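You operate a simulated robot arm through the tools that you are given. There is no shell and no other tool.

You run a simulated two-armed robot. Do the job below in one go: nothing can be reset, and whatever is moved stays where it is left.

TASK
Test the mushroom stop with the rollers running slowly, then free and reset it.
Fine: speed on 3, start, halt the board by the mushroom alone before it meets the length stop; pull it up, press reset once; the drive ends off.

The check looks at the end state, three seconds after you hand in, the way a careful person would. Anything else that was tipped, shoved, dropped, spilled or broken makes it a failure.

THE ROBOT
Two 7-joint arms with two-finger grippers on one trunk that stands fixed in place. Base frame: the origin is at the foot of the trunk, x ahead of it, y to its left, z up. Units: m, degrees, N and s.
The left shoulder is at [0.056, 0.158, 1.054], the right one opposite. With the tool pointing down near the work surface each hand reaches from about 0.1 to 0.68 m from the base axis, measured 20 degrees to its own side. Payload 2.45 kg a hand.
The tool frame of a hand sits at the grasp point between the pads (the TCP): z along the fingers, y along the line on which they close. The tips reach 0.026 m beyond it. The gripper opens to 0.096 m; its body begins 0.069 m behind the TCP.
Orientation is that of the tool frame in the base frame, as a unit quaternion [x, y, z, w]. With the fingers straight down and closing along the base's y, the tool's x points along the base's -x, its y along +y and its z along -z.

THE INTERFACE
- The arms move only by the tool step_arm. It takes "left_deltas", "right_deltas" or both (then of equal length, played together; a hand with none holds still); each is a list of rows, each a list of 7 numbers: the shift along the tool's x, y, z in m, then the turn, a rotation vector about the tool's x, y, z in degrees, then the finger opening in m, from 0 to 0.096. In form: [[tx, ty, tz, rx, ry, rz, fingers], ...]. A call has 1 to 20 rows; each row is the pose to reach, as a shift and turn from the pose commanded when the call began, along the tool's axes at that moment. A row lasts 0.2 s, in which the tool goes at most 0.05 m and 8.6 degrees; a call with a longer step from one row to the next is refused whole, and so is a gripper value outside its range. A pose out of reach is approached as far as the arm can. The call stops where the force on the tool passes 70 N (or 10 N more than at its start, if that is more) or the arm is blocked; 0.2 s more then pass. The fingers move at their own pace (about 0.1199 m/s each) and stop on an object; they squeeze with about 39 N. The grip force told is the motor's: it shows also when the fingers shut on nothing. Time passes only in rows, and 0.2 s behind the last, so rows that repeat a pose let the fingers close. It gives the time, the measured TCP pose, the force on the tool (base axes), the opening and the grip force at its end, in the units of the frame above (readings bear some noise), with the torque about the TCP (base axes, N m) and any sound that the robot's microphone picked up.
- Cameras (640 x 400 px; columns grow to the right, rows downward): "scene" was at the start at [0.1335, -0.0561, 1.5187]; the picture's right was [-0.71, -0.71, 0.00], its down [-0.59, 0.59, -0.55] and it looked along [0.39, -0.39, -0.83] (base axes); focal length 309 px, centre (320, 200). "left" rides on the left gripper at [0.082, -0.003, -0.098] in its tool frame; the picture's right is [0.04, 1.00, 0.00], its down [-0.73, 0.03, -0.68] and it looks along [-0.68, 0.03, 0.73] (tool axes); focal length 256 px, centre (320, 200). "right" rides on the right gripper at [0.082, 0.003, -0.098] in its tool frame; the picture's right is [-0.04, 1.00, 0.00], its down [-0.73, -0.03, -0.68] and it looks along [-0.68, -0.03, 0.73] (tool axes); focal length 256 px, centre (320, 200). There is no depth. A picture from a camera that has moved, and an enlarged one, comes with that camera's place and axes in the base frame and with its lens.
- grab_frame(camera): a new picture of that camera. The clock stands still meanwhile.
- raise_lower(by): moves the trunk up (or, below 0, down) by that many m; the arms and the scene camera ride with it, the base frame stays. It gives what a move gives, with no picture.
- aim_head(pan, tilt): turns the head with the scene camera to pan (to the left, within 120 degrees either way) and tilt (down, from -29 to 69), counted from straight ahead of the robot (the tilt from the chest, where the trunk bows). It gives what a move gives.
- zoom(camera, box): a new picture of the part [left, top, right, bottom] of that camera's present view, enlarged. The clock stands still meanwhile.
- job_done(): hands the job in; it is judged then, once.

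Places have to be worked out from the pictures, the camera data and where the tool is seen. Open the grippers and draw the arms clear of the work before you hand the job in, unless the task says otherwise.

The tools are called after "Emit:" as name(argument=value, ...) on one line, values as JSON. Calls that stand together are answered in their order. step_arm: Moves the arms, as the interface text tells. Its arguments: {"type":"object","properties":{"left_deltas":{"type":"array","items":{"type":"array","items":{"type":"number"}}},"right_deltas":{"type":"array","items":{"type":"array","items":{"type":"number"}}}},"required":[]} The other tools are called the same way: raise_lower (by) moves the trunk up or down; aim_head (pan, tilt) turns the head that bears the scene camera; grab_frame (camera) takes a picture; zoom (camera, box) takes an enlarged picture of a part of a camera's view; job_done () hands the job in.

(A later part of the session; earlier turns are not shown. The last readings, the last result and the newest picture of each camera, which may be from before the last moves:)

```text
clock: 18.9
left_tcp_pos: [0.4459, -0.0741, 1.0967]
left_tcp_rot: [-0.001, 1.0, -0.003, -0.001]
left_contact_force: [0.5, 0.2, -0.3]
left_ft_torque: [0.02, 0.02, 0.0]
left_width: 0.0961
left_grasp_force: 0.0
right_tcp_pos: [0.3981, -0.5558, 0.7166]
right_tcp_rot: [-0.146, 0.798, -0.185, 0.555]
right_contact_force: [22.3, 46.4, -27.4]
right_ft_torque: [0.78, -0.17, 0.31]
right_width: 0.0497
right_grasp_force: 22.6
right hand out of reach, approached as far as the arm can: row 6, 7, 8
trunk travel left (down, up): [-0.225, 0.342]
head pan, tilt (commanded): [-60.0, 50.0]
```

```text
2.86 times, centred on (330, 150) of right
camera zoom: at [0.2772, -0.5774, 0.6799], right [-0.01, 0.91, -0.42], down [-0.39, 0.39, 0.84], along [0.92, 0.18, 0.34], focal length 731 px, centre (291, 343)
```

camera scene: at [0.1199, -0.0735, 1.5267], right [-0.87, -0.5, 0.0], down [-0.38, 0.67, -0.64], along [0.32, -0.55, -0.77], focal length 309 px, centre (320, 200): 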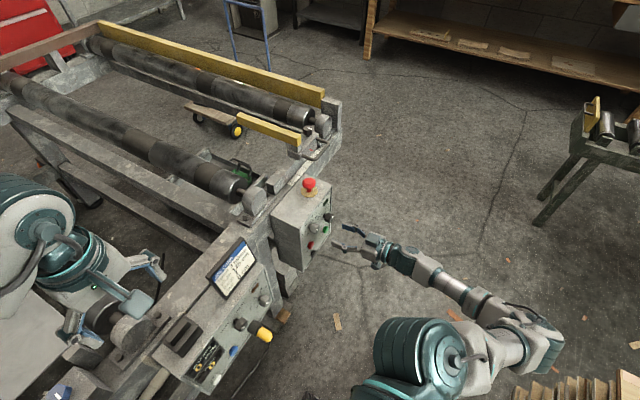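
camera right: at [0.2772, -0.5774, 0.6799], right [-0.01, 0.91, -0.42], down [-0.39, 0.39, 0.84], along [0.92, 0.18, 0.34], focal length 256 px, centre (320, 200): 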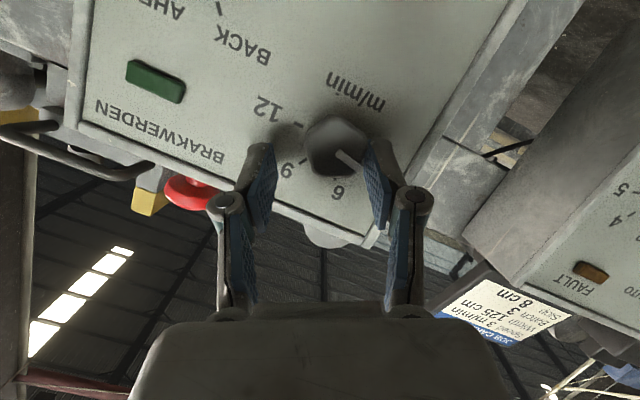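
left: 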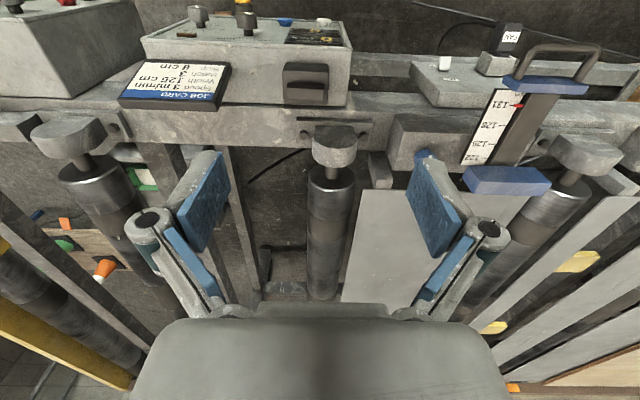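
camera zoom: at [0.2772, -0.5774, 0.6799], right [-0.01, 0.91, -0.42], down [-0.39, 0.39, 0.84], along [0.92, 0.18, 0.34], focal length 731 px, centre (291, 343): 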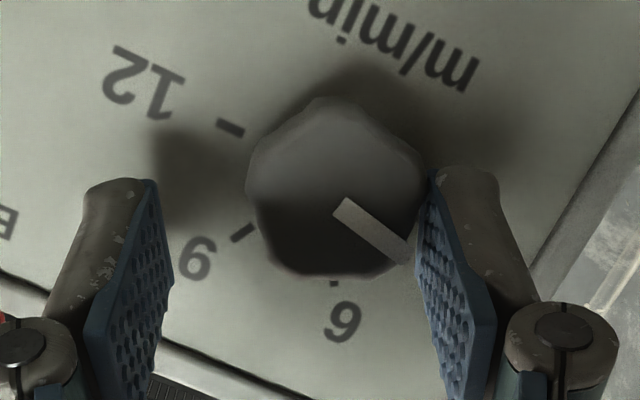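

The pointer is now within several degrees of 3. I open the fingers to let the knob settle, then look.

Emit:
step_arm(right_deltas=[[0, 0, 0, 0, 0, 0, 0.075], [0, 0, 0, 0, 0, 0, 0.075]])

Emit:
zoom(camera="right", box=[220, 60, 440, 230])

```text
clock: 19.5
left_tcp_pos: [0.4437, -0.0773, 1.096]
left_tcp_rot: [0.0, 1.0, -0.001, 0.001]
left_contact_force: [-0.6, -0.8, -0.7]
left_ft_torque: [-0.04, 0.06, -0.01]
left_width: 0.0959
left_grasp_force: 0.1
right_tcp_pos: [0.395, -0.5682, 0.7215]
right_tcp_rot: [-0.141, 0.794, -0.193, 0.558]
right_contact_force: [0.0, 0.6, 0.0]
right_ft_torque: [-0.03, -0.01, -0.01]
right_width: 0.0752
right_grasp_force: 0.4
trunk travel left (down, up): [-0.225, 0.342]
head pan, tilt (commanded): [-60.0, 50.0]
```

```text
2.35 times, centred on (330, 145) of right
camera zoom: at [0.2765, -0.587, 0.6829], right [0.0, 0.9, -0.43], down [-0.39, 0.4, 0.83], along [0.92, 0.17, 0.36], focal length 602 px, centre (296, 329)
```

zoom: 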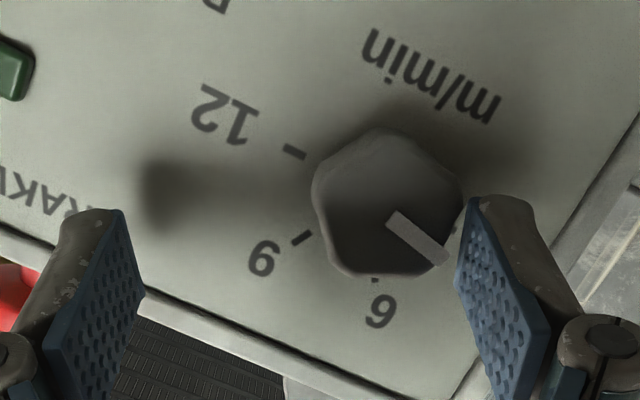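

The pointer now appears to be on 3. I back the hand straight off the panel and check.

Emit:
step_arm(right_deltas=[[0.0078, 0.0002, -0.022, 0, 0, 0, 0.075], [0.0157, 0.0004, -0.0439, 0, 0, 0, 0.075], [0.0235, 0.0006, -0.0658, 0, 0, 0, 0.075]])

Emit:
grab_frame(camera="right")

Emit:
zoom(camera="right", box=[240, 60, 440, 220])

```text
clock: 20.3
left_tcp_pos: [0.443, -0.0792, 1.0966]
left_tcp_rot: [0.0, 1.0, -0.002, 0.001]
left_contact_force: [0.2, -0.2, 0.4]
left_ft_torque: [0.01, 0.02, -0.01]
left_width: 0.0958
left_grasp_force: 0.0
right_tcp_pos: [0.3255, -0.5663, 0.7221]
right_tcp_rot: [-0.14, 0.794, -0.191, 0.56]
right_contact_force: [0.0, -0.1, -0.5]
right_ft_torque: [-0.03, 0.04, 0.02]
right_width: 0.0751
right_grasp_force: 0.1
trunk travel left (down, up): [-0.225, 0.342]
head pan, tilt (commanded): [-60.0, 50.0]
```

```text
taken
camera right: at [0.2058, -0.5863, 0.6821], right [0.0, 0.9, -0.43], down [-0.4, 0.39, 0.83], along [0.92, 0.17, 0.36], focal length 256 px, centre (320, 200)
```

right: 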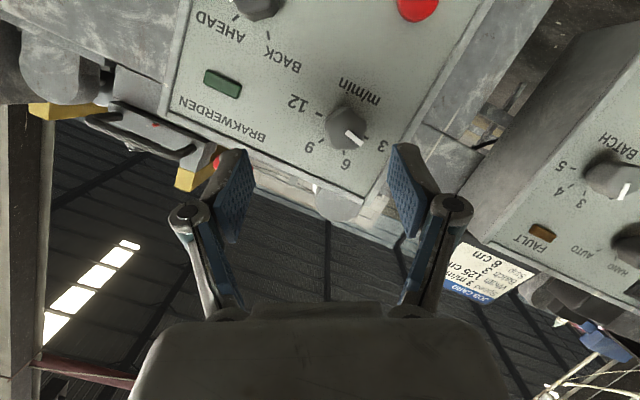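

```text
2.50 times, centred on (340, 140) of right
camera zoom: at [0.2058, -0.5863, 0.6821], right [0.0, 0.9, -0.43], down [-0.4, 0.39, 0.83], along [0.92, 0.17, 0.36], focal length 640 px, centre (270, 350)
```

zoom: 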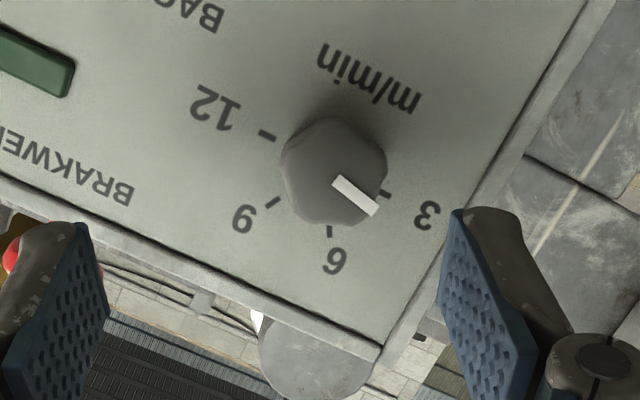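

The pointer looks near 3, but perhaps a few degrees short. I zoom further to measure it.

Emit:
zoom(camera="right", box=[305, 90, 405, 170])

```text
5.00 times, centred on (355, 130) of right
camera zoom: at [0.2058, -0.5863, 0.6821], right [0.0, 0.9, -0.43], down [-0.4, 0.39, 0.83], along [0.92, 0.17, 0.36], focal length 1280 px, centre (145, 550)
```

zoom: 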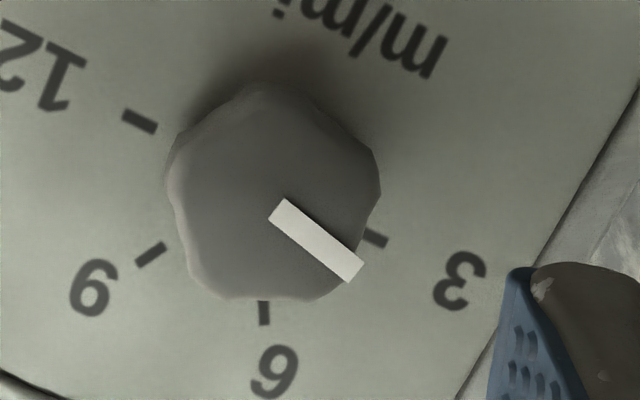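

The pointer is still roughly 12° short of 3 (measured against the tick marks). Working lower would be easier with a lower trunk, so first I check what surrounds the elbows on both sides.

Emit:
aim_head(pan=-105, tilt=55)

Emit:
grab_frame(camera="scene")

Emit:
aim_head(pan=20, tilt=60)

Emit:
grab_frame(camera="scene")

```text
clock: 21.4
left_tcp_pos: [0.4426, -0.077, 1.097]
left_tcp_rot: [0.0, 1.0, 0.0, 0.001]
left_contact_force: [0.8, 0.1, 0.1]
left_ft_torque: [0.0, 0.03, 0.02]
left_width: 0.0958
left_grasp_force: 0.1
right_tcp_pos: [0.3259, -0.5654, 0.7217]
right_tcp_rot: [-0.141, 0.794, -0.192, 0.559]
right_contact_force: [0.1, 0.8, 0.1]
right_ft_torque: [-0.04, 0.0, -0.01]
right_width: 0.0749
right_grasp_force: 0.1
trunk travel left (down, up): [-0.225, 0.342]
head pan, tilt (commanded): [-105.0, 55.0]
```

```text
taken
camera scene: at [0.0634, -0.0744, 1.5204], right [-0.97, 0.26, 0.0], down [0.21, 0.79, -0.57], along [-0.15, -0.55, -0.82], focal length 309 px, centre (320, 200)
```

scene: 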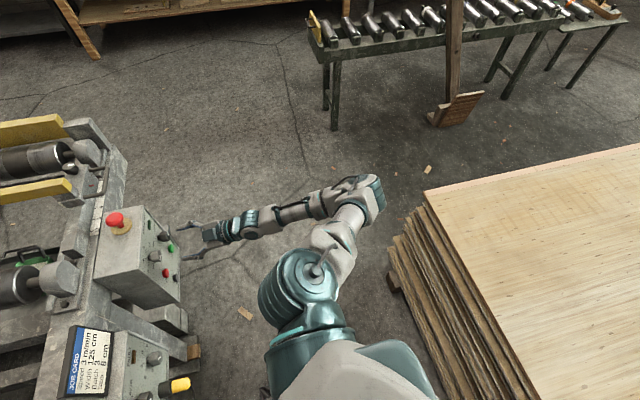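

```text
clock: 23.5
left_tcp_pos: [0.4431, -0.0779, 1.0972]
left_tcp_rot: [-0.001, 1.0, -0.001, 0.001]
left_contact_force: [-0.2, -0.3, 0.7]
left_ft_torque: [-0.01, 0.02, 0.03]
left_width: 0.096
left_grasp_force: 0.0
right_tcp_pos: [0.3246, -0.5668, 0.7209]
right_tcp_rot: [-0.141, 0.794, -0.192, 0.559]
right_contact_force: [0.7, 0.6, 0.2]
right_ft_torque: [-0.04, -0.02, 0.03]
right_width: 0.0748
right_grasp_force: 0.1
trunk travel left (down, up): [-0.225, 0.342]
head pan, tilt (commanded): [20.0, 60.0]
```

```text
taken
camera scene: at [0.1448, 0.0166, 1.5143], right [0.34, -0.94, 0.0], down [-0.82, -0.29, -0.5], along [0.47, 0.17, -0.87], focal length 309 px, centre (320, 200)
```

scene: 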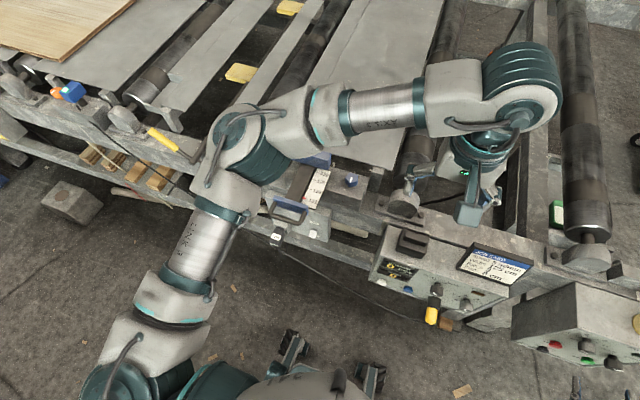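

The lumber stack behind the right elbow and the machine under the left elbow both have clearance for a modest drop. I lower the trunk 0.12 m to ease the wrist for the low panel work.

Emit:
raise_lower(by=-0.12)

Emit:
grab_frame(camera="right")

Emit:
grab_frame(camera="scene")

```text
clock: 25.0
left_tcp_pos: [0.4416, -0.0788, 0.9781]
left_tcp_rot: [-0.001, 1.0, 0.0, 0.001]
left_contact_force: [-0.2, 0.1, 1.2]
left_ft_torque: [0.02, 0.02, 0.01]
left_width: 0.0961
left_grasp_force: 0.1
right_tcp_pos: [0.3258, -0.5651, 0.6012]
right_tcp_rot: [-0.141, 0.793, -0.192, 0.56]
right_contact_force: [-0.9, 0.7, 0.4]
right_ft_torque: [0.01, 0.01, -0.01]
right_width: 0.0751
right_grasp_force: 0.0
trunk travel left (down, up): [-0.105, 0.462]
head pan, tilt (commanded): [20.0, 60.0]
```

```text
taken
camera right: at [0.2068, -0.5849, 0.5623], right [0.0, 0.9, -0.43], down [-0.4, 0.39, 0.83], along [0.92, 0.17, 0.36], focal length 256 px, centre (320, 200)
```

right: 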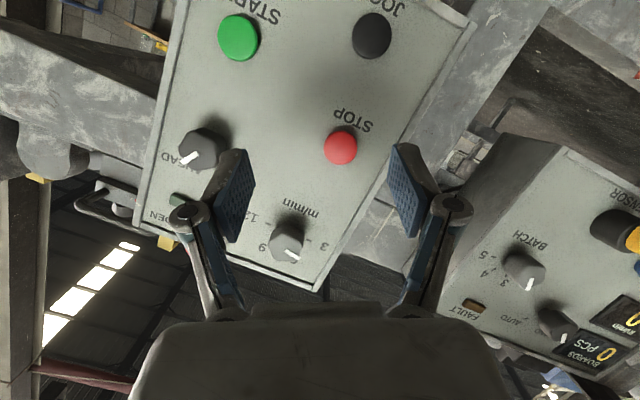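

```text
taken
camera scene: at [0.2679, 0.0171, 1.3766], right [0.34, -0.94, 0.0], down [-0.82, -0.29, -0.5], along [0.47, 0.17, -0.87], focal length 309 px, centre (320, 200)
```

scene: 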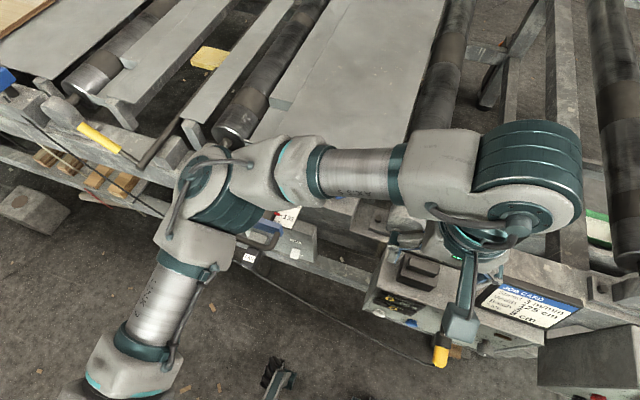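

The black button reads JOG, so RESET on the second box is the right one. I raise the hand back level with the speed knob at a +20° roll for the remaining small turn.

Emit:
step_arm(right_deltas=[[-0.0158, -0.0075, -0.004, -2.6, -0.1, 7.2, 0.07], [-0.0315, -0.0149, -0.008, -5.1, -0.1, 14.4, 0.07], [-0.0473, -0.0224, -0.012, -7.7, -0.2, 21.7, 0.07], [-0.063, -0.0298, -0.016, -10.3, -0.3, 28.9, 0.06], [-0.0788, -0.0373, -0.02, -12.8, -0.3, 36.1, 0.06], [-0.0945, -0.0447, -0.0242, -15.4, -0.4, 43.3, 0.06]])

Emit:
grab_frame(camera="right")

```text
clock: 26.4
left_tcp_pos: [0.4437, -0.0782, 0.9771]
left_tcp_rot: [0.0, 1.0, -0.001, 0.001]
left_contact_force: [0.5, -0.6, 0.4]
left_ft_torque: [-0.01, 0.01, 0.0]
left_width: 0.0961
left_grasp_force: 0.0
right_tcp_pos: [0.3376, -0.5579, 0.7072]
right_tcp_rot: [0.09, 0.806, 0.134, 0.569]
right_contact_force: [-0.6, -0.1, 0.1]
right_ft_torque: [0.01, -0.01, 0.04]
right_width: 0.0599
right_grasp_force: 0.1
trunk travel left (down, up): [-0.105, 0.462]
head pan, tilt (commanded): [20.0, 60.0]
```

```text
taken
camera right: at [0.2177, -0.5434, 0.6675], right [0.0, 0.93, 0.35], down [-0.39, -0.32, 0.86], along [0.92, -0.14, 0.37], focal length 256 px, centre (320, 200)
```

right: 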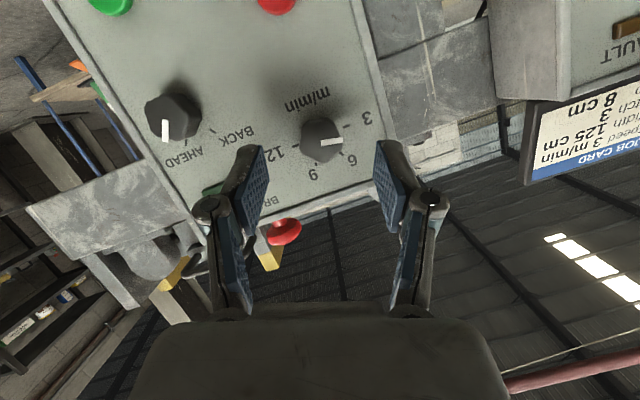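

I zoom on the knob to measure the pointer again and confirm alignment.

Emit:
zoom(camera="right", box=[265, 95, 385, 190])

```text
4.21 times, centred on (325, 142) of right
camera zoom: at [0.2177, -0.5434, 0.6675], right [0.0, 0.93, 0.35], down [-0.39, -0.32, 0.86], along [0.92, -0.14, 0.37], focal length 1078 px, centre (299, 442)
```

zoom: 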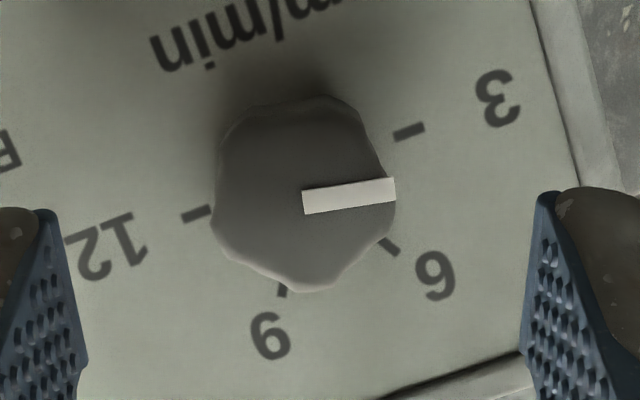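

The pointer is 12–13° short of 3. I advance around the knob and close on it again.

Emit:
step_arm(right_deltas=[[-0.008, -0.0004, 0.021, 0, 0, 0, 0.06], [-0.016, -0.0008, 0.042, 0, 0, 0, 0.06], [-0.02, -0.001, 0.0525, 0, 0, 0, 0.06], [-0.0236, -0.0011, 0.0621, 0, 0, 0, 0.06], [-0.0236, -0.0011, 0.0621, 0, 0, 0, 0.06], [-0.0236, -0.0011, 0.0621, 0, 0, 0, 0.02], [-0.0236, -0.0011, 0.0621, 0, 0, 0, 0.02]])

Emit:
grab_frame(camera="right")

Emit:
zoom(camera="right", box=[250, 100, 390, 220])

```text
clock: 28.0
left_tcp_pos: [0.4425, -0.0783, 0.9759]
left_tcp_rot: [0.0, 1.0, 0.0, 0.001]
left_contact_force: [0.8, -0.3, -0.3]
left_ft_torque: [0.0, 0.03, 0.0]
left_width: 0.0958
left_grasp_force: 0.0
right_tcp_pos: [0.4038, -0.5578, 0.7106]
right_tcp_rot: [0.087, 0.807, 0.136, 0.569]
right_contact_force: [-2.6, 6.6, 0.2]
right_ft_torque: [0.1, -0.02, 0.13]
right_width: 0.0334
right_grasp_force: 45.1
trunk travel left (down, up): [-0.105, 0.462]
head pan, tilt (commanded): [20.0, 60.0]
```

```text
taken
camera right: at [0.2831, -0.5445, 0.67], right [0.0, 0.94, 0.35], down [-0.39, -0.32, 0.86], along [0.92, -0.14, 0.37], focal length 256 px, centre (320, 200)
```

right: 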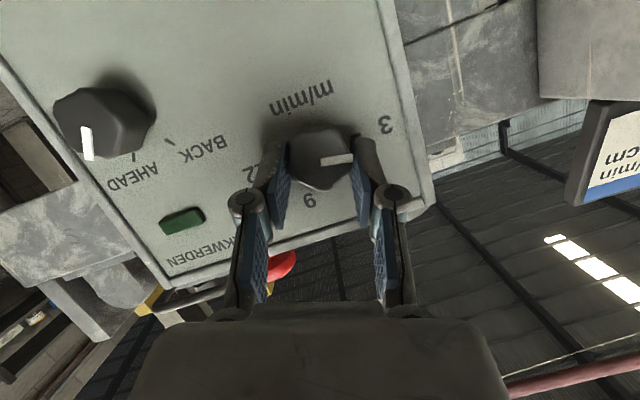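

```text
3.33 times, centred on (320, 160) of right
camera zoom: at [0.2831, -0.5445, 0.67], right [0.0, 0.94, 0.35], down [-0.39, -0.32, 0.86], along [0.92, -0.14, 0.37], focal length 853 px, centre (320, 333)
```

zoom: 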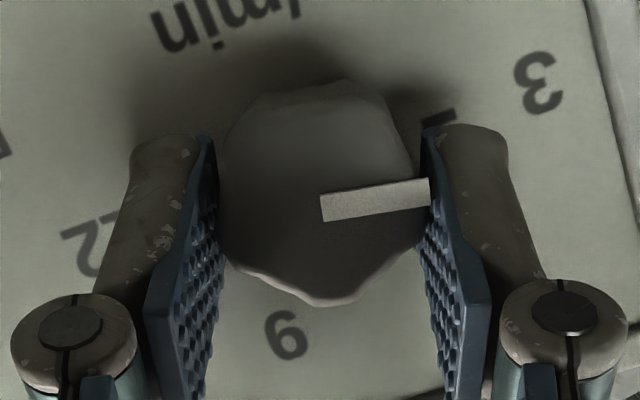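

Firmly gripped. I turn the remaining ~14° counter-clockwise and look while still holding.

Emit:
step_arm(right_deltas=[[0, 0.0007, 0, 2.35, 0.05, -6.6, 0.02], [0.0001, 0.0014, 0.0001, 4.7, 0.1, -13.2, 0.02], [0.0001, 0.0014, 0.0001, 4.7, 0.1, -13.2, 0.02]])

Emit:
zoom(camera="right", box=[250, 100, 390, 220])

```text
clock: 28.8
left_tcp_pos: [0.4427, -0.0772, 0.9763]
left_tcp_rot: [0.0, 1.0, -0.001, 0.001]
left_contact_force: [0.2, 0.9, 0.8]
left_ft_torque: [-0.01, -0.02, 0.0]
left_width: 0.0959
left_grasp_force: 0.0
right_tcp_pos: [0.4019, -0.5565, 0.7118]
right_tcp_rot: [0.017, 0.816, 0.035, 0.577]
right_contact_force: [7.3, 15.4, 3.8]
right_ft_torque: [0.84, -0.14, 0.02]
right_width: 0.0334
right_grasp_force: 44.8
trunk travel left (down, up): [-0.105, 0.462]
head pan, tilt (commanded): [20.0, 60.0]
```

```text
3.33 times, centred on (320, 160) of right
camera zoom: at [0.2832, -0.5525, 0.6682], right [0.0, 0.99, 0.11], down [-0.4, -0.1, 0.91], along [0.92, -0.05, 0.39], focal length 853 px, centre (320, 333)
```

zoom: 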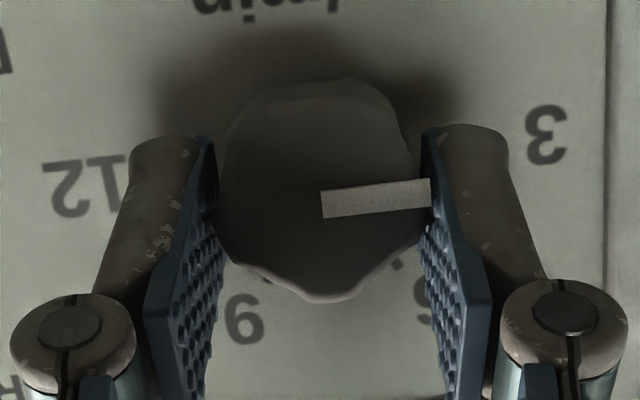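

The pointer lines up with the 12–3 line now. I release and check whether it stays.

Emit:
step_arm(right_deltas=[[0, 0, 0, 0, 0, 0, 0.06], [0, 0, 0, 0, 0, 0, 0.06]])

Emit:
zoom(camera="right", box=[250, 100, 390, 220])

```text
clock: 29.4
left_tcp_pos: [0.4435, -0.078, 0.9773]
left_tcp_rot: [0.0, 1.0, -0.002, 0.001]
left_contact_force: [0.4, 0.3, 0.5]
left_ft_torque: [0.01, 0.03, 0.0]
left_width: 0.0961
left_grasp_force: 0.0
right_tcp_pos: [0.4017, -0.5599, 0.7096]
right_tcp_rot: [0.018, 0.817, 0.034, 0.576]
right_contact_force: [0.2, -0.5, -0.2]
right_ft_torque: [-0.01, 0.0, 0.0]
right_width: 0.0598
right_grasp_force: 0.1
trunk travel left (down, up): [-0.105, 0.462]
head pan, tilt (commanded): [20.0, 60.0]
```

```text
3.33 times, centred on (320, 160) of right
camera zoom: at [0.2816, -0.5544, 0.6671], right [0.0, 0.99, 0.11], down [-0.39, -0.1, 0.91], along [0.92, -0.05, 0.39], focal length 853 px, centre (320, 333)
```

zoom: 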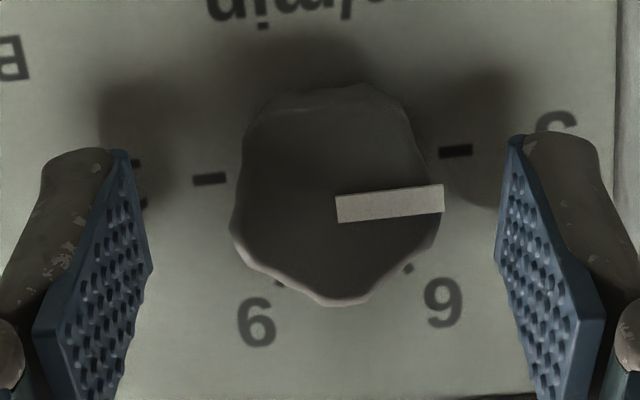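

The pointer sits exactly on the 3 mark. I back straight off the panel.

Emit:
step_arm(right_deltas=[[0.0079, 0.0002, -0.022, 0, 0, 0, 0.06], [0.0157, 0.0005, -0.044, 0, 0, 0, 0.06], [0.0236, 0.0007, -0.066, 0, 0, 0, 0.06]])

Emit:
grab_frame(camera="right")

Emit:
zoom(camera="right", box=[255, 80, 395, 190])

```text
clock: 30.2
left_tcp_pos: [0.4431, -0.0786, 0.9775]
left_tcp_rot: [0.001, 1.0, -0.001, 0.001]
left_contact_force: [-0.5, 0.7, 0.3]
left_ft_torque: [-0.03, 0.0, -0.03]
left_width: 0.0963
left_grasp_force: 0.0
right_tcp_pos: [0.3316, -0.5613, 0.7089]
right_tcp_rot: [0.017, 0.816, 0.035, 0.576]
right_contact_force: [0.6, 0.4, -0.1]
right_ft_torque: [0.03, 0.02, -0.01]
right_width: 0.06
right_grasp_force: 0.1
trunk travel left (down, up): [-0.105, 0.462]
head pan, tilt (commanded): [20.0, 60.0]
```

```text
taken
camera right: at [0.2122, -0.557, 0.6666], right [0.0, 0.99, 0.11], down [-0.39, -0.1, 0.91], along [0.92, -0.05, 0.39], focal length 256 px, centre (320, 200)
```

right: 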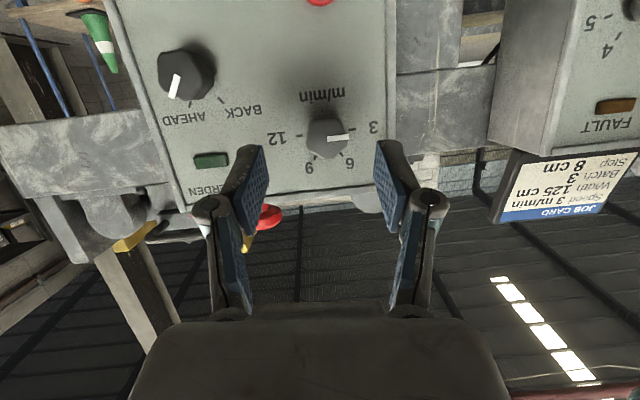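

```text
3.64 times, centred on (325, 135) of right
camera zoom: at [0.2122, -0.557, 0.6666], right [0.0, 0.99, 0.11], down [-0.39, -0.1, 0.91], along [0.92, -0.05, 0.39], focal length 931 px, centre (302, 436)
```

zoom: 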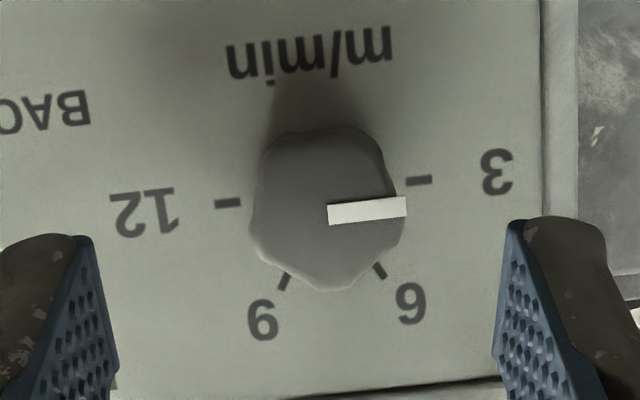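

Speed is on 3. Before starting the drive I rehearse the reach to the mushroom: up and tool-down, staying above it.

Emit:
step_arm(right_deltas=[[-0.022, -0.0027, -0.008, 0, 7.8, 0, 0.06], [-0.044, -0.0053, -0.016, 0, 15.6, 0, 0.06], [-0.067, -0.008, -0.024, 0, 23.3, 0, 0.06], [-0.089, -0.0106, -0.032, 0, 31.1, 0, 0.06], [-0.111, -0.0133, -0.04, 0, 38.9, 0, 0.06], [-0.133, -0.016, -0.048, 0, 46.7, 0, 0.06], [-0.156, -0.0186, -0.056, 0, 54.4, 0, 0.06], [-0.178, -0.0212, -0.064, 0, 62.2, 0, 0.06], [-0.2, -0.0239, -0.0719, 0, 70, 0, 0.06]])

Emit:
aim_head(pan=-60, tilt=50)

Emit:
grab_frame(camera="scene")

Emit:
grab_frame(camera="right")

```text
clock: 32.2
left_tcp_pos: [0.4428, -0.0782, 0.977]
left_tcp_rot: [-0.001, 1.0, 0.0, 0.0]
left_contact_force: [-0.6, 0.5, -0.5]
left_ft_torque: [-0.04, 0.02, 0.01]
left_width: 0.0958
left_grasp_force: 0.0
right_tcp_pos: [0.3335, -0.6001, 0.9213]
right_tcp_rot: [-0.003, 0.999, 0.038, 0.002]
right_contact_force: [-0.1, 0.5, 0.8]
right_ft_torque: [0.0, 0.02, 0.0]
right_width: 0.06
right_grasp_force: 0.0
right hand out of reach, approached as far as the arm can: row 5
trunk travel left (down, up): [-0.105, 0.462]
head pan, tilt (commanded): [20.0, 60.0]
```

```text
clock: 33.7
left_tcp_pos: [0.443, -0.0777, 0.977]
left_tcp_rot: [0.001, 1.0, -0.001, 0.001]
left_contact_force: [0.3, -0.6, -0.2]
left_ft_torque: [-0.01, 0.02, -0.01]
left_width: 0.0962
left_grasp_force: 0.1
right_tcp_pos: [0.3315, -0.5991, 0.9192]
right_tcp_rot: [-0.005, 0.999, 0.038, 0.004]
right_contact_force: [0.3, -1.0, -0.4]
right_ft_torque: [-0.03, -0.04, -0.05]
right_width: 0.0601
right_grasp_force: 0.0
trunk travel left (down, up): [-0.105, 0.462]
head pan, tilt (commanded): [-60.0, 50.0]
```

```text
taken
camera scene: at [0.2461, -0.0727, 1.3882], right [-0.87, -0.5, 0.0], down [-0.39, 0.67, -0.64], along [0.32, -0.55, -0.77], focal length 309 px, centre (320, 200)
```

scene: 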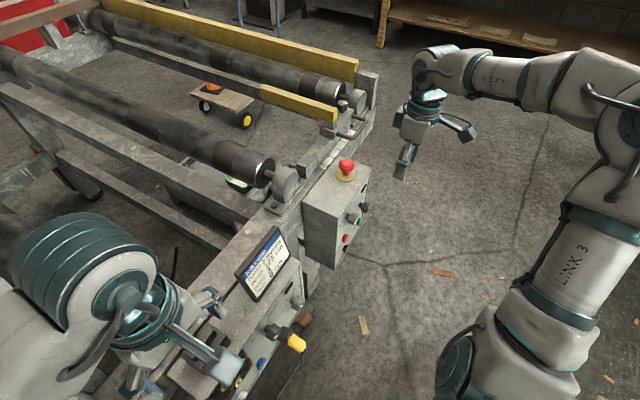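

```text
taken
camera right: at [0.2499, -0.6061, 1.0178], right [0.03, 1.0, 0.08], down [0.73, -0.08, 0.68], along [0.68, 0.04, -0.73], focal length 256 px, centre (320, 200)
```

right: 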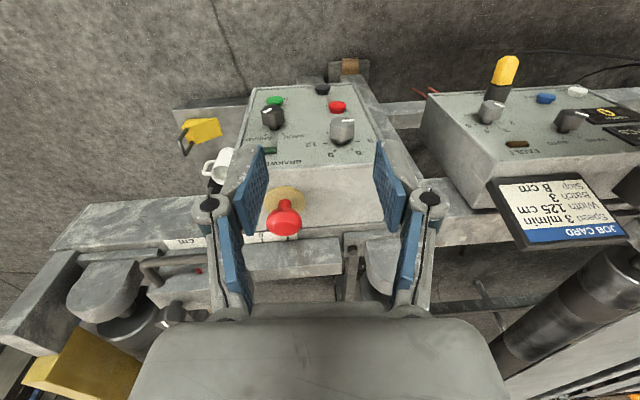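

Nothing is disturbed. I move above the mushroom (est. [0.486, -0.642, cap top ~0.80]) with about 7 cm of clearance to see whether the arm reaches it tool-down.

Emit:
step_arm(right_deltas=[[-0.039, -0.011, 0.0044, 1.1, 0, 0, 0.06], [-0.078, -0.022, 0.0088, 2.2, 0, 0, 0.06], [-0.117, -0.034, 0.0132, 3.3, 0, 0, 0.06], [-0.155, -0.0449, 0.0176, 4.4, 0, 0, 0.06]])

Emit:
grab_frame(camera="right")

Emit:
grab_frame(camera="scene")

```text
clock: 34.7
left_tcp_pos: [0.4449, -0.0792, 0.9751]
left_tcp_rot: [0.0, 1.0, -0.002, 0.0]
left_contact_force: [0.1, -0.3, -0.1]
left_ft_torque: [0.01, 0.02, 0.03]
left_width: 0.096
left_grasp_force: 0.1
right_tcp_pos: [0.4891, -0.6429, 0.8988]
right_tcp_rot: [-0.004, 1.0, 0.001, 0.002]
right_contact_force: [0.6, 0.9, 0.0]
right_ft_torque: [-0.01, 0.01, -0.03]
right_width: 0.0598
right_grasp_force: 0.0
trunk travel left (down, up): [-0.105, 0.462]
head pan, tilt (commanded): [-60.0, 50.0]
```

```text
taken
camera right: at [0.4074, -0.6424, 0.996], right [0.03, 1.0, 0.0], down [0.73, -0.02, 0.68], along [0.68, -0.02, -0.73], focal length 256 px, centre (320, 200)
```

right: 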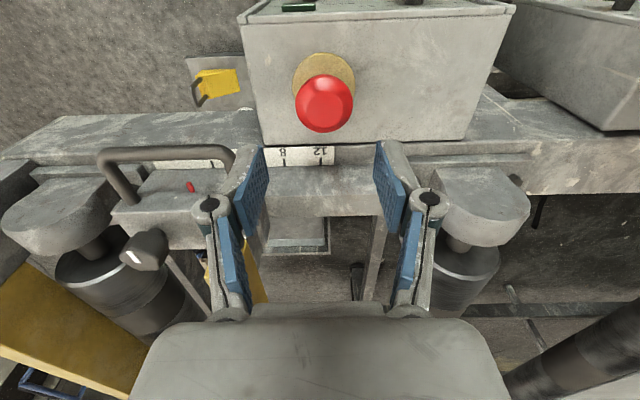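

```text
taken
camera scene: at [0.2497, -0.0736, 1.3873], right [-0.87, -0.5, 0.0], down [-0.39, 0.67, -0.64], along [0.32, -0.55, -0.77], focal length 309 px, centre (320, 200)
```

scene: 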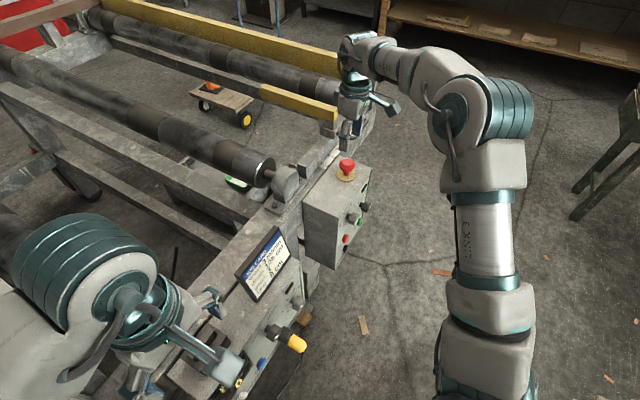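

The mushroom is reachable tool-down with the trunk here. Now I retract and go down to the START button (est. [0.432, -0.657, 0.556]), fingers closed, pitched forward, stopping short of it.

Emit:
step_arm(right_deltas=[[0.0425, -0.0025, -0.005, 0, 0, 0, 0.03], [0.085, -0.005, -0.01, 0, 0, 0, 0.0], [0.1275, -0.0075, -0.015, 0, 0, 0, 0.0], [0.17, -0.01, -0.02, 0, 0, 0, 0.0]])

Emit:
step_arm(right_deltas=[[-0.002, 0, 0.04, 0, -7.78, 0, 0], [-0.004, 0, 0.081, 0, -15.6, 0, 0], [-0.005, 0, 0.121, 0, -23.3, 0, 0], [-0.007, 0, 0.161, 0, -31.1, 0, 0], [-0.009, 0, 0.202, 0, -38.9, 0, 0], [-0.011, 0, 0.242, 0, -46.7, 0, 0], [-0.013, 0, 0.282, 0, -54.4, 0, 0], [-0.014, 0, 0.323, 0, -62.2, 0, 0], [-0.016, -0.004, 0.363, 0, -70, 0, 0]])

Emit:
grab_frame(camera="right")

Emit:
grab_frame(camera="scene")

```text
clock: 35.7
left_tcp_pos: [0.4416, -0.0787, 0.979]
left_tcp_rot: [0.0, 1.0, 0.0, 0.002]
left_contact_force: [-0.2, 0.3, -0.2]
left_ft_torque: [0.02, 0.0, -0.01]
left_width: 0.096
left_grasp_force: 0.0
right_tcp_pos: [0.3177, -0.6545, 0.9189]
right_tcp_rot: [-0.006, 1.0, 0.001, 0.005]
right_contact_force: [0.2, 0.9, 0.4]
right_ft_torque: [-0.06, -0.01, 0.02]
right_width: 0.0
right_grasp_force: 28.6
trunk travel left (down, up): [-0.105, 0.462]
head pan, tilt (commanded): [-60.0, 50.0]
```

```text
clock: 37.7
left_tcp_pos: [0.4463, -0.0807, 0.9755]
left_tcp_rot: [0.0, 1.0, 0.0, -0.002]
left_contact_force: [0.4, -0.1, -0.8]
left_ft_torque: [0.0, 0.08, -0.04]
left_width: 0.0962
left_grasp_force: 0.0
right_tcp_pos: [0.3376, -0.6579, 0.5601]
right_tcp_rot: [-0.008, 0.822, 0.006, 0.57]
right_contact_force: [0.1, -0.7, -0.2]
right_ft_torque: [0.0, 0.02, 0.04]
right_width: 0.0
right_grasp_force: 28.7
right hand out of reach, approached as far as the arm can: row 9
trunk travel left (down, up): [-0.105, 0.462]
head pan, tilt (commanded): [-60.0, 50.0]
```

```text
taken
camera right: at [0.2164, -0.6585, 0.5184], right [-0.01, 1.0, 0.04], down [-0.38, -0.04, 0.93], along [0.93, -0.01, 0.38], focal length 256 px, centre (320, 200)
```

right: 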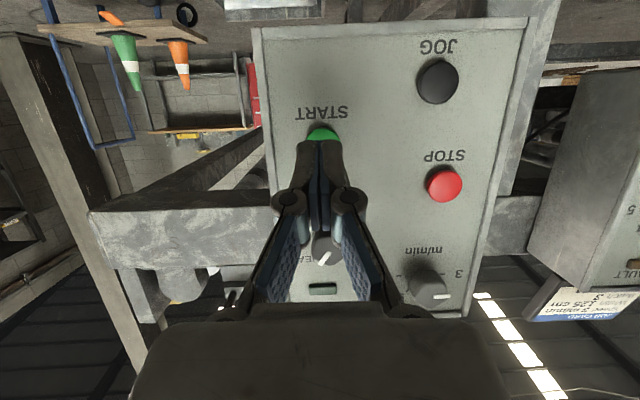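

```text
taken
camera scene: at [0.2497, -0.0756, 1.387], right [-0.87, -0.5, 0.0], down [-0.39, 0.67, -0.64], along [0.32, -0.55, -0.77], focal length 309 px, centre (320, 200)
```

scene: 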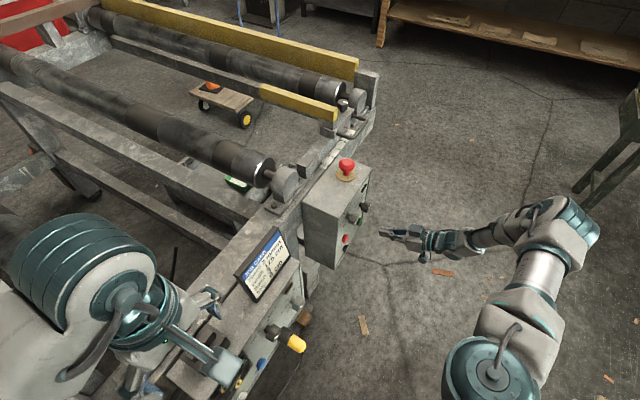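

The fingertips are lined up on START, about 6 cm off. Before starting, I aim the head at the board to have a reference picture.

Emit:
aim_head(pan=50, tilt=30)

Emit:
grab_frame(camera="scene")

```text
clock: 39.6
left_tcp_pos: [0.4426, -0.079, 0.9775]
left_tcp_rot: [0.0, 1.0, -0.001, 0.002]
left_contact_force: [0.5, -0.2, -0.1]
left_ft_torque: [0.0, 0.04, -0.02]
left_width: 0.0962
left_grasp_force: 0.1
right_tcp_pos: [0.3374, -0.6558, 0.5639]
right_tcp_rot: [-0.008, 0.82, 0.007, 0.572]
right_contact_force: [-0.2, 0.6, -1.2]
right_ft_torque: [-0.02, -0.01, 0.0]
right_width: 0.0002
right_grasp_force: 28.1
trunk travel left (down, up): [-0.105, 0.462]
head pan, tilt (commanded): [50.0, 30.0]
```

```text
taken
camera scene: at [0.2653, 0.0622, 1.4183], right [0.77, -0.64, -0.01], down [-0.33, -0.38, -0.87], along [0.55, 0.66, -0.5], focal length 309 px, centre (320, 200)
```

scene: 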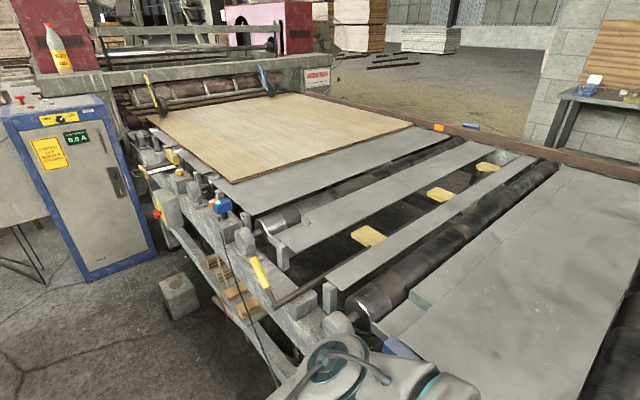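

The board's leading edge is near y≈1.24, about 1.9 m upstream of the stop: ~38 s at 3 m/min. I close in on START until just short of it.

Emit:
step_arm(right_deltas=[[-0.005, -0.0004, 0.02, 0, 0, 0, 0], [-0.01, -0.0008, 0.04, 0, 0, 0, 0], [-0.0145, -0.0012, 0.0565, 0, 0, 0, 0]])

Emit:
grab_frame(camera="right")

Emit:
zoom(camera="right", box=[250, 90, 390, 190])

```text
clock: 40.4
left_tcp_pos: [0.4425, -0.0803, 0.9772]
left_tcp_rot: [0.0, 1.0, -0.001, 0.001]
left_contact_force: [-0.8, 0.2, -0.2]
left_ft_torque: [-0.02, 0.01, 0.01]
left_width: 0.0957
left_grasp_force: 0.1
right_tcp_pos: [0.3956, -0.6578, 0.5581]
right_tcp_rot: [-0.003, 0.817, 0.003, 0.577]
right_contact_force: [0.4, 0.8, 0.2]
right_ft_torque: [-0.02, -0.01, 0.0]
right_width: 0.0
right_grasp_force: 28.1
trunk travel left (down, up): [-0.105, 0.462]
head pan, tilt (commanded): [50.0, 30.0]
```

```text
taken
camera right: at [0.2758, -0.6569, 0.5139], right [0.0, 1.0, 0.04], down [-0.39, -0.03, 0.92], along [0.92, -0.02, 0.39], focal length 256 px, centre (320, 200)
```

right: 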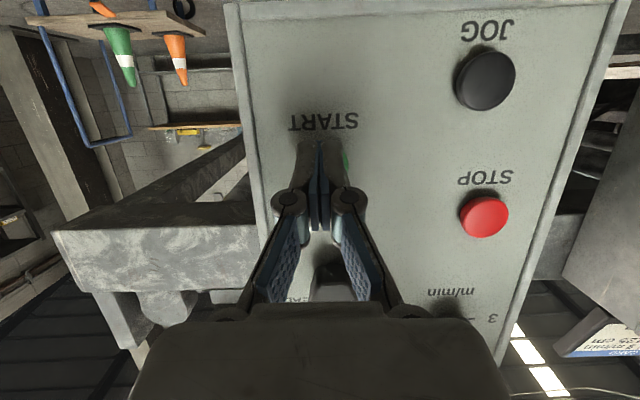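

```text
4.00 times, centred on (320, 140) of right
camera zoom: at [0.2758, -0.6569, 0.5139], right [0.0, 1.0, 0.04], down [-0.39, -0.03, 0.92], along [0.92, -0.02, 0.39], focal length 1024 px, centre (320, 440)
```

zoom: 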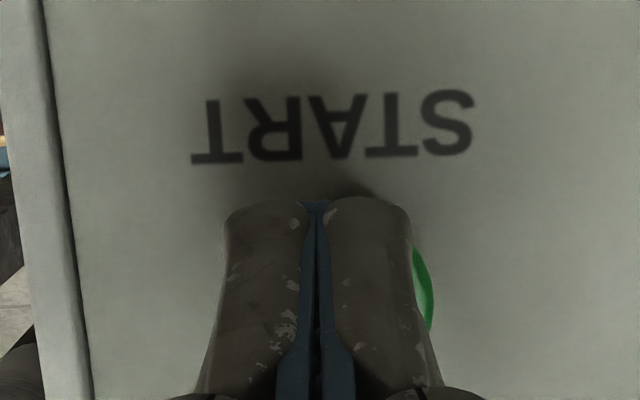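

Fingertips are on the START button's axis within ~3 mm and ~1 cm short. I press it ~7 mm, hold briefly and draw back.

Emit:
step_arm(right_deltas=[[-0.0013, 0.001, 0.0081, 0, 0, 0, 0], [-0.0025, 0.002, 0.0161, 0, 0, 0, 0], [-0.0025, 0.002, 0.0161, 0, 0, 0, 0], [0.01, 0.001, -0.0283, 0, 0, 0, 0]])

Emit:
grab_frame(camera="right")

Emit:
grab_frame(camera="scene")

```text
clock: 41.4
left_tcp_pos: [0.4429, -0.0805, 0.9778]
left_tcp_rot: [0.0, 1.0, 0.0, 0.002]
left_contact_force: [-0.8, -0.6, -0.4]
left_ft_torque: [-0.01, -0.03, 0.02]
left_width: 0.096
left_grasp_force: 0.0
right_tcp_pos: [0.3667, -0.6574, 0.5572]
right_tcp_rot: [-0.004, 0.815, 0.004, 0.579]
right_contact_force: [0.0, 0.2, 0.3]
right_ft_torque: [0.0, 0.01, -0.01]
right_width: 0.0
right_grasp_force: 28.8
trunk travel left (down, up): [-0.105, 0.462]
head pan, tilt (commanded): [50.0, 30.0]
heard: click
```

```text
taken
camera right: at [0.2464, -0.6567, 0.512], right [0.0, 1.0, 0.04], down [-0.4, -0.04, 0.92], along [0.92, -0.02, 0.4], focal length 256 px, centre (320, 200)
```

right: 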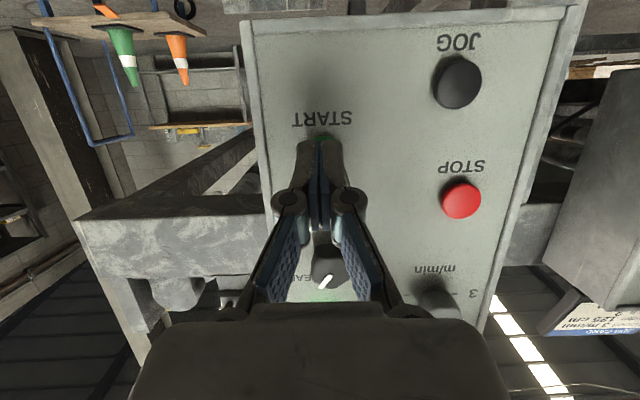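

```text
taken
camera scene: at [0.2645, 0.0609, 1.4187], right [0.77, -0.64, -0.01], down [-0.32, -0.38, -0.87], along [0.55, 0.67, -0.5], focal length 309 px, centre (320, 200)
```

scene: 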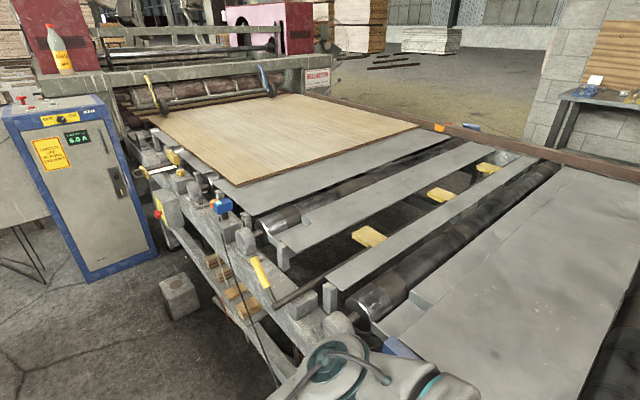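

The drive is running: a click was heard, the cabinet ammeter reads 6.0 A and the board has crept forward. I go straight along the rehearsed route to above the mushroom, fingers closed.

Emit:
step_arm(right_deltas=[[-0.036, 0.001, -0.0192, 0, 7.87, 0, 0], [-0.072, 0.002, -0.0384, 0, 15.7, 0, 0], [-0.108, 0.003, -0.0576, 0, 23.6, 0, 0], [-0.144, 0.003, -0.0768, 0, 31.5, 0, 0], [-0.18, 0.004, -0.096, 0, 39.3, 0, 0], [-0.216, 0.005, -0.1152, 0, 47.2, 0, 0], [-0.252, 0.006, -0.1344, 0, 55.1, 0, 0], [-0.288, 0.006, -0.1536, 0, 62.9, 0, 0], [-0.324, 0.007, -0.1728, 0, 70.8, 0, 0], [-0.327, 0.009, -0.127, 0, 70.8, 0, 0], [-0.33, 0.011, -0.081, 0, 70.8, 0, 0], [-0.332, 0.013, -0.035, 0, 70.8, 0, 0], [-0.335, 0.015, 0.0109, 0, 70.8, 0, 0]])

Emit:
grab_frame(camera="right")

Emit:
grab_frame(camera="scene")

```text
clock: 44.2
left_tcp_pos: [0.4446, -0.079, 0.9759]
left_tcp_rot: [0.0, 1.0, -0.002, 0.0]
left_contact_force: [0.7, -0.7, 0.1]
left_ft_torque: [0.02, 0.03, 0.02]
left_width: 0.0959
left_grasp_force: 0.0
right_tcp_pos: [0.4847, -0.6417, 0.8676]
right_tcp_rot: [-0.004, 1.0, 0.0, -0.003]
right_contact_force: [0.7, 0.0, -0.8]
right_ft_torque: [0.0, 0.02, -0.01]
right_width: 0.0
right_grasp_force: 28.2
trunk travel left (down, up): [-0.105, 0.462]
head pan, tilt (commanded): [50.0, 30.0]
```

```text
taken
camera right: at [0.4034, -0.6403, 0.9668], right [0.03, 1.0, 0.0], down [0.74, -0.02, 0.67], along [0.67, -0.02, -0.74], focal length 256 px, centre (320, 200)
```

right: 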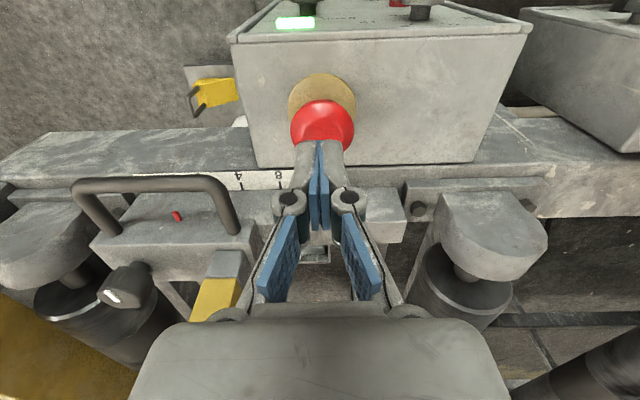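

```text
taken
camera scene: at [0.2699, 0.0631, 1.4171], right [0.77, -0.64, -0.01], down [-0.33, -0.38, -0.86], along [0.55, 0.66, -0.5], focal length 309 px, centre (320, 200)
```

scene: 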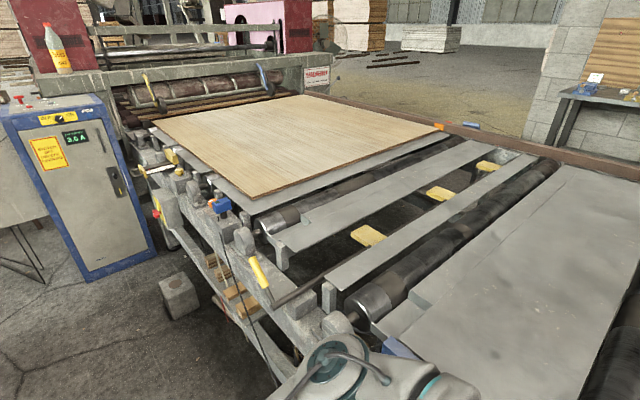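

The board is advancing and the green lamp is lit. The fingertips are right over the mushroom; I press it down.

Emit:
step_arm(right_deltas=[[0, 0, 0.02, 0, 0, 0, 0], [0, 0, 0.034, 0, 0, 0, 0], [0, 0, 0.042, 0, 0, 0, 0], [0, 0, 0.048, 0, 0, 0, 0], [0, 0, 0.053, 0, 0, 0, 0]])

Emit:
grab_frame(camera="right")

Emit:
grab_frame(camera="scene")

```text
clock: 45.4
left_tcp_pos: [0.4411, -0.0764, 0.9788]
left_tcp_rot: [0.0, 1.0, 0.0, 0.001]
left_contact_force: [-0.4, 0.3, 0.6]
left_ft_torque: [0.05, 0.01, 0.01]
left_width: 0.0958
left_grasp_force: 0.0
right_tcp_pos: [0.4858, -0.6411, 0.8213]
right_tcp_rot: [-0.004, 1.0, -0.004, 0.002]
right_contact_force: [5.3, -5.8, 21.3]
right_ft_torque: [-0.18, 0.0, 0.06]
right_width: 0.0061
right_grasp_force: 28.5
trunk travel left (down, up): [-0.105, 0.462]
head pan, tilt (commanded): [50.0, 30.0]
```

```text
taken
camera right: at [0.4042, -0.6393, 0.9193], right [0.03, 1.0, -0.01], down [0.73, -0.02, 0.68], along [0.68, -0.03, -0.73], focal length 256 px, centre (320, 200)
```

right: 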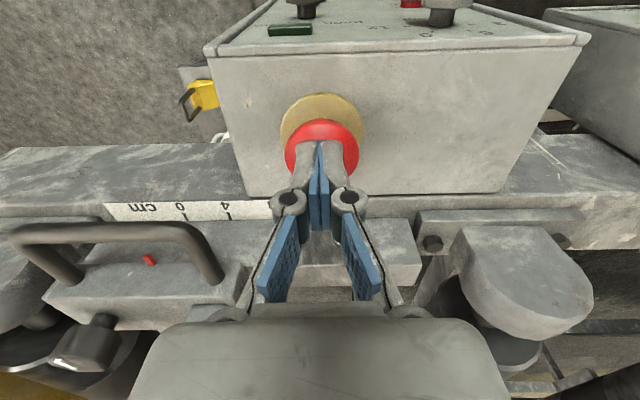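

```text
taken
camera scene: at [0.2646, 0.0661, 1.4189], right [0.77, -0.64, 0.0], down [-0.33, -0.38, -0.87], along [0.55, 0.66, -0.5], focal length 309 px, centre (320, 200)
```

scene: 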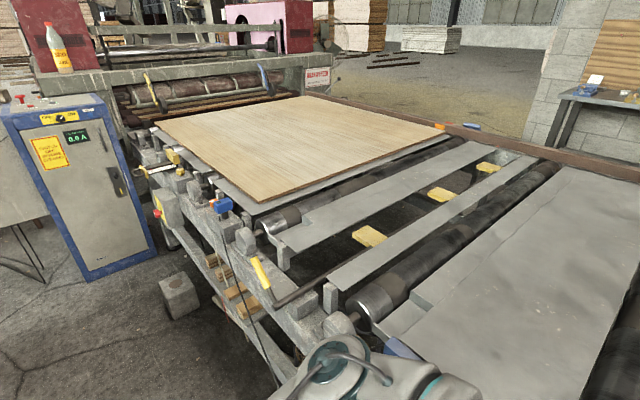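

The green lamp is out and the ammeter reads 0.0 A: the mushroom halted the board after ~20 cm. I push slightly further to be sure that it is latched fully down.

Emit:
step_arm(right_deltas=[[0, 0, 0.004, 0, 0, 0, 0], [0, 0, 0.008, 0, 0, 0, 0]])

Emit:
zoom(camera="right", box=[250, 70, 400, 220])

```text
clock: 46.0
left_tcp_pos: [0.4391, -0.0745, 0.9804]
left_tcp_rot: [0.002, 1.0, -0.002, 0.004]
left_contact_force: [0.4, -0.2, 0.2]
left_ft_torque: [0.02, -0.01, 0.01]
left_width: 0.096
left_grasp_force: 0.0
right_tcp_pos: [0.4859, -0.6403, 0.8199]
right_tcp_rot: [-0.005, 1.0, -0.006, 0.006]
right_contact_force: [4.2, -17.8, 63.2]
right_ft_torque: [-0.33, 0.51, 0.3]
right_width: 0.0057
right_grasp_force: 28.7
trunk travel left (down, up): [-0.105, 0.462]
head pan, tilt (commanded): [50.0, 30.0]
```

```text
2.67 times, centred on (325, 145) of right
camera zoom: at [0.403, -0.6382, 0.9181], right [0.03, 1.0, -0.01], down [0.73, -0.01, 0.69], along [0.69, -0.03, -0.73], focal length 683 px, centre (307, 347)
```

zoom: 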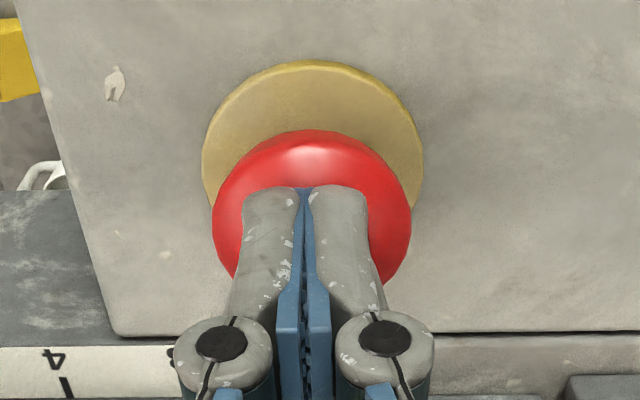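

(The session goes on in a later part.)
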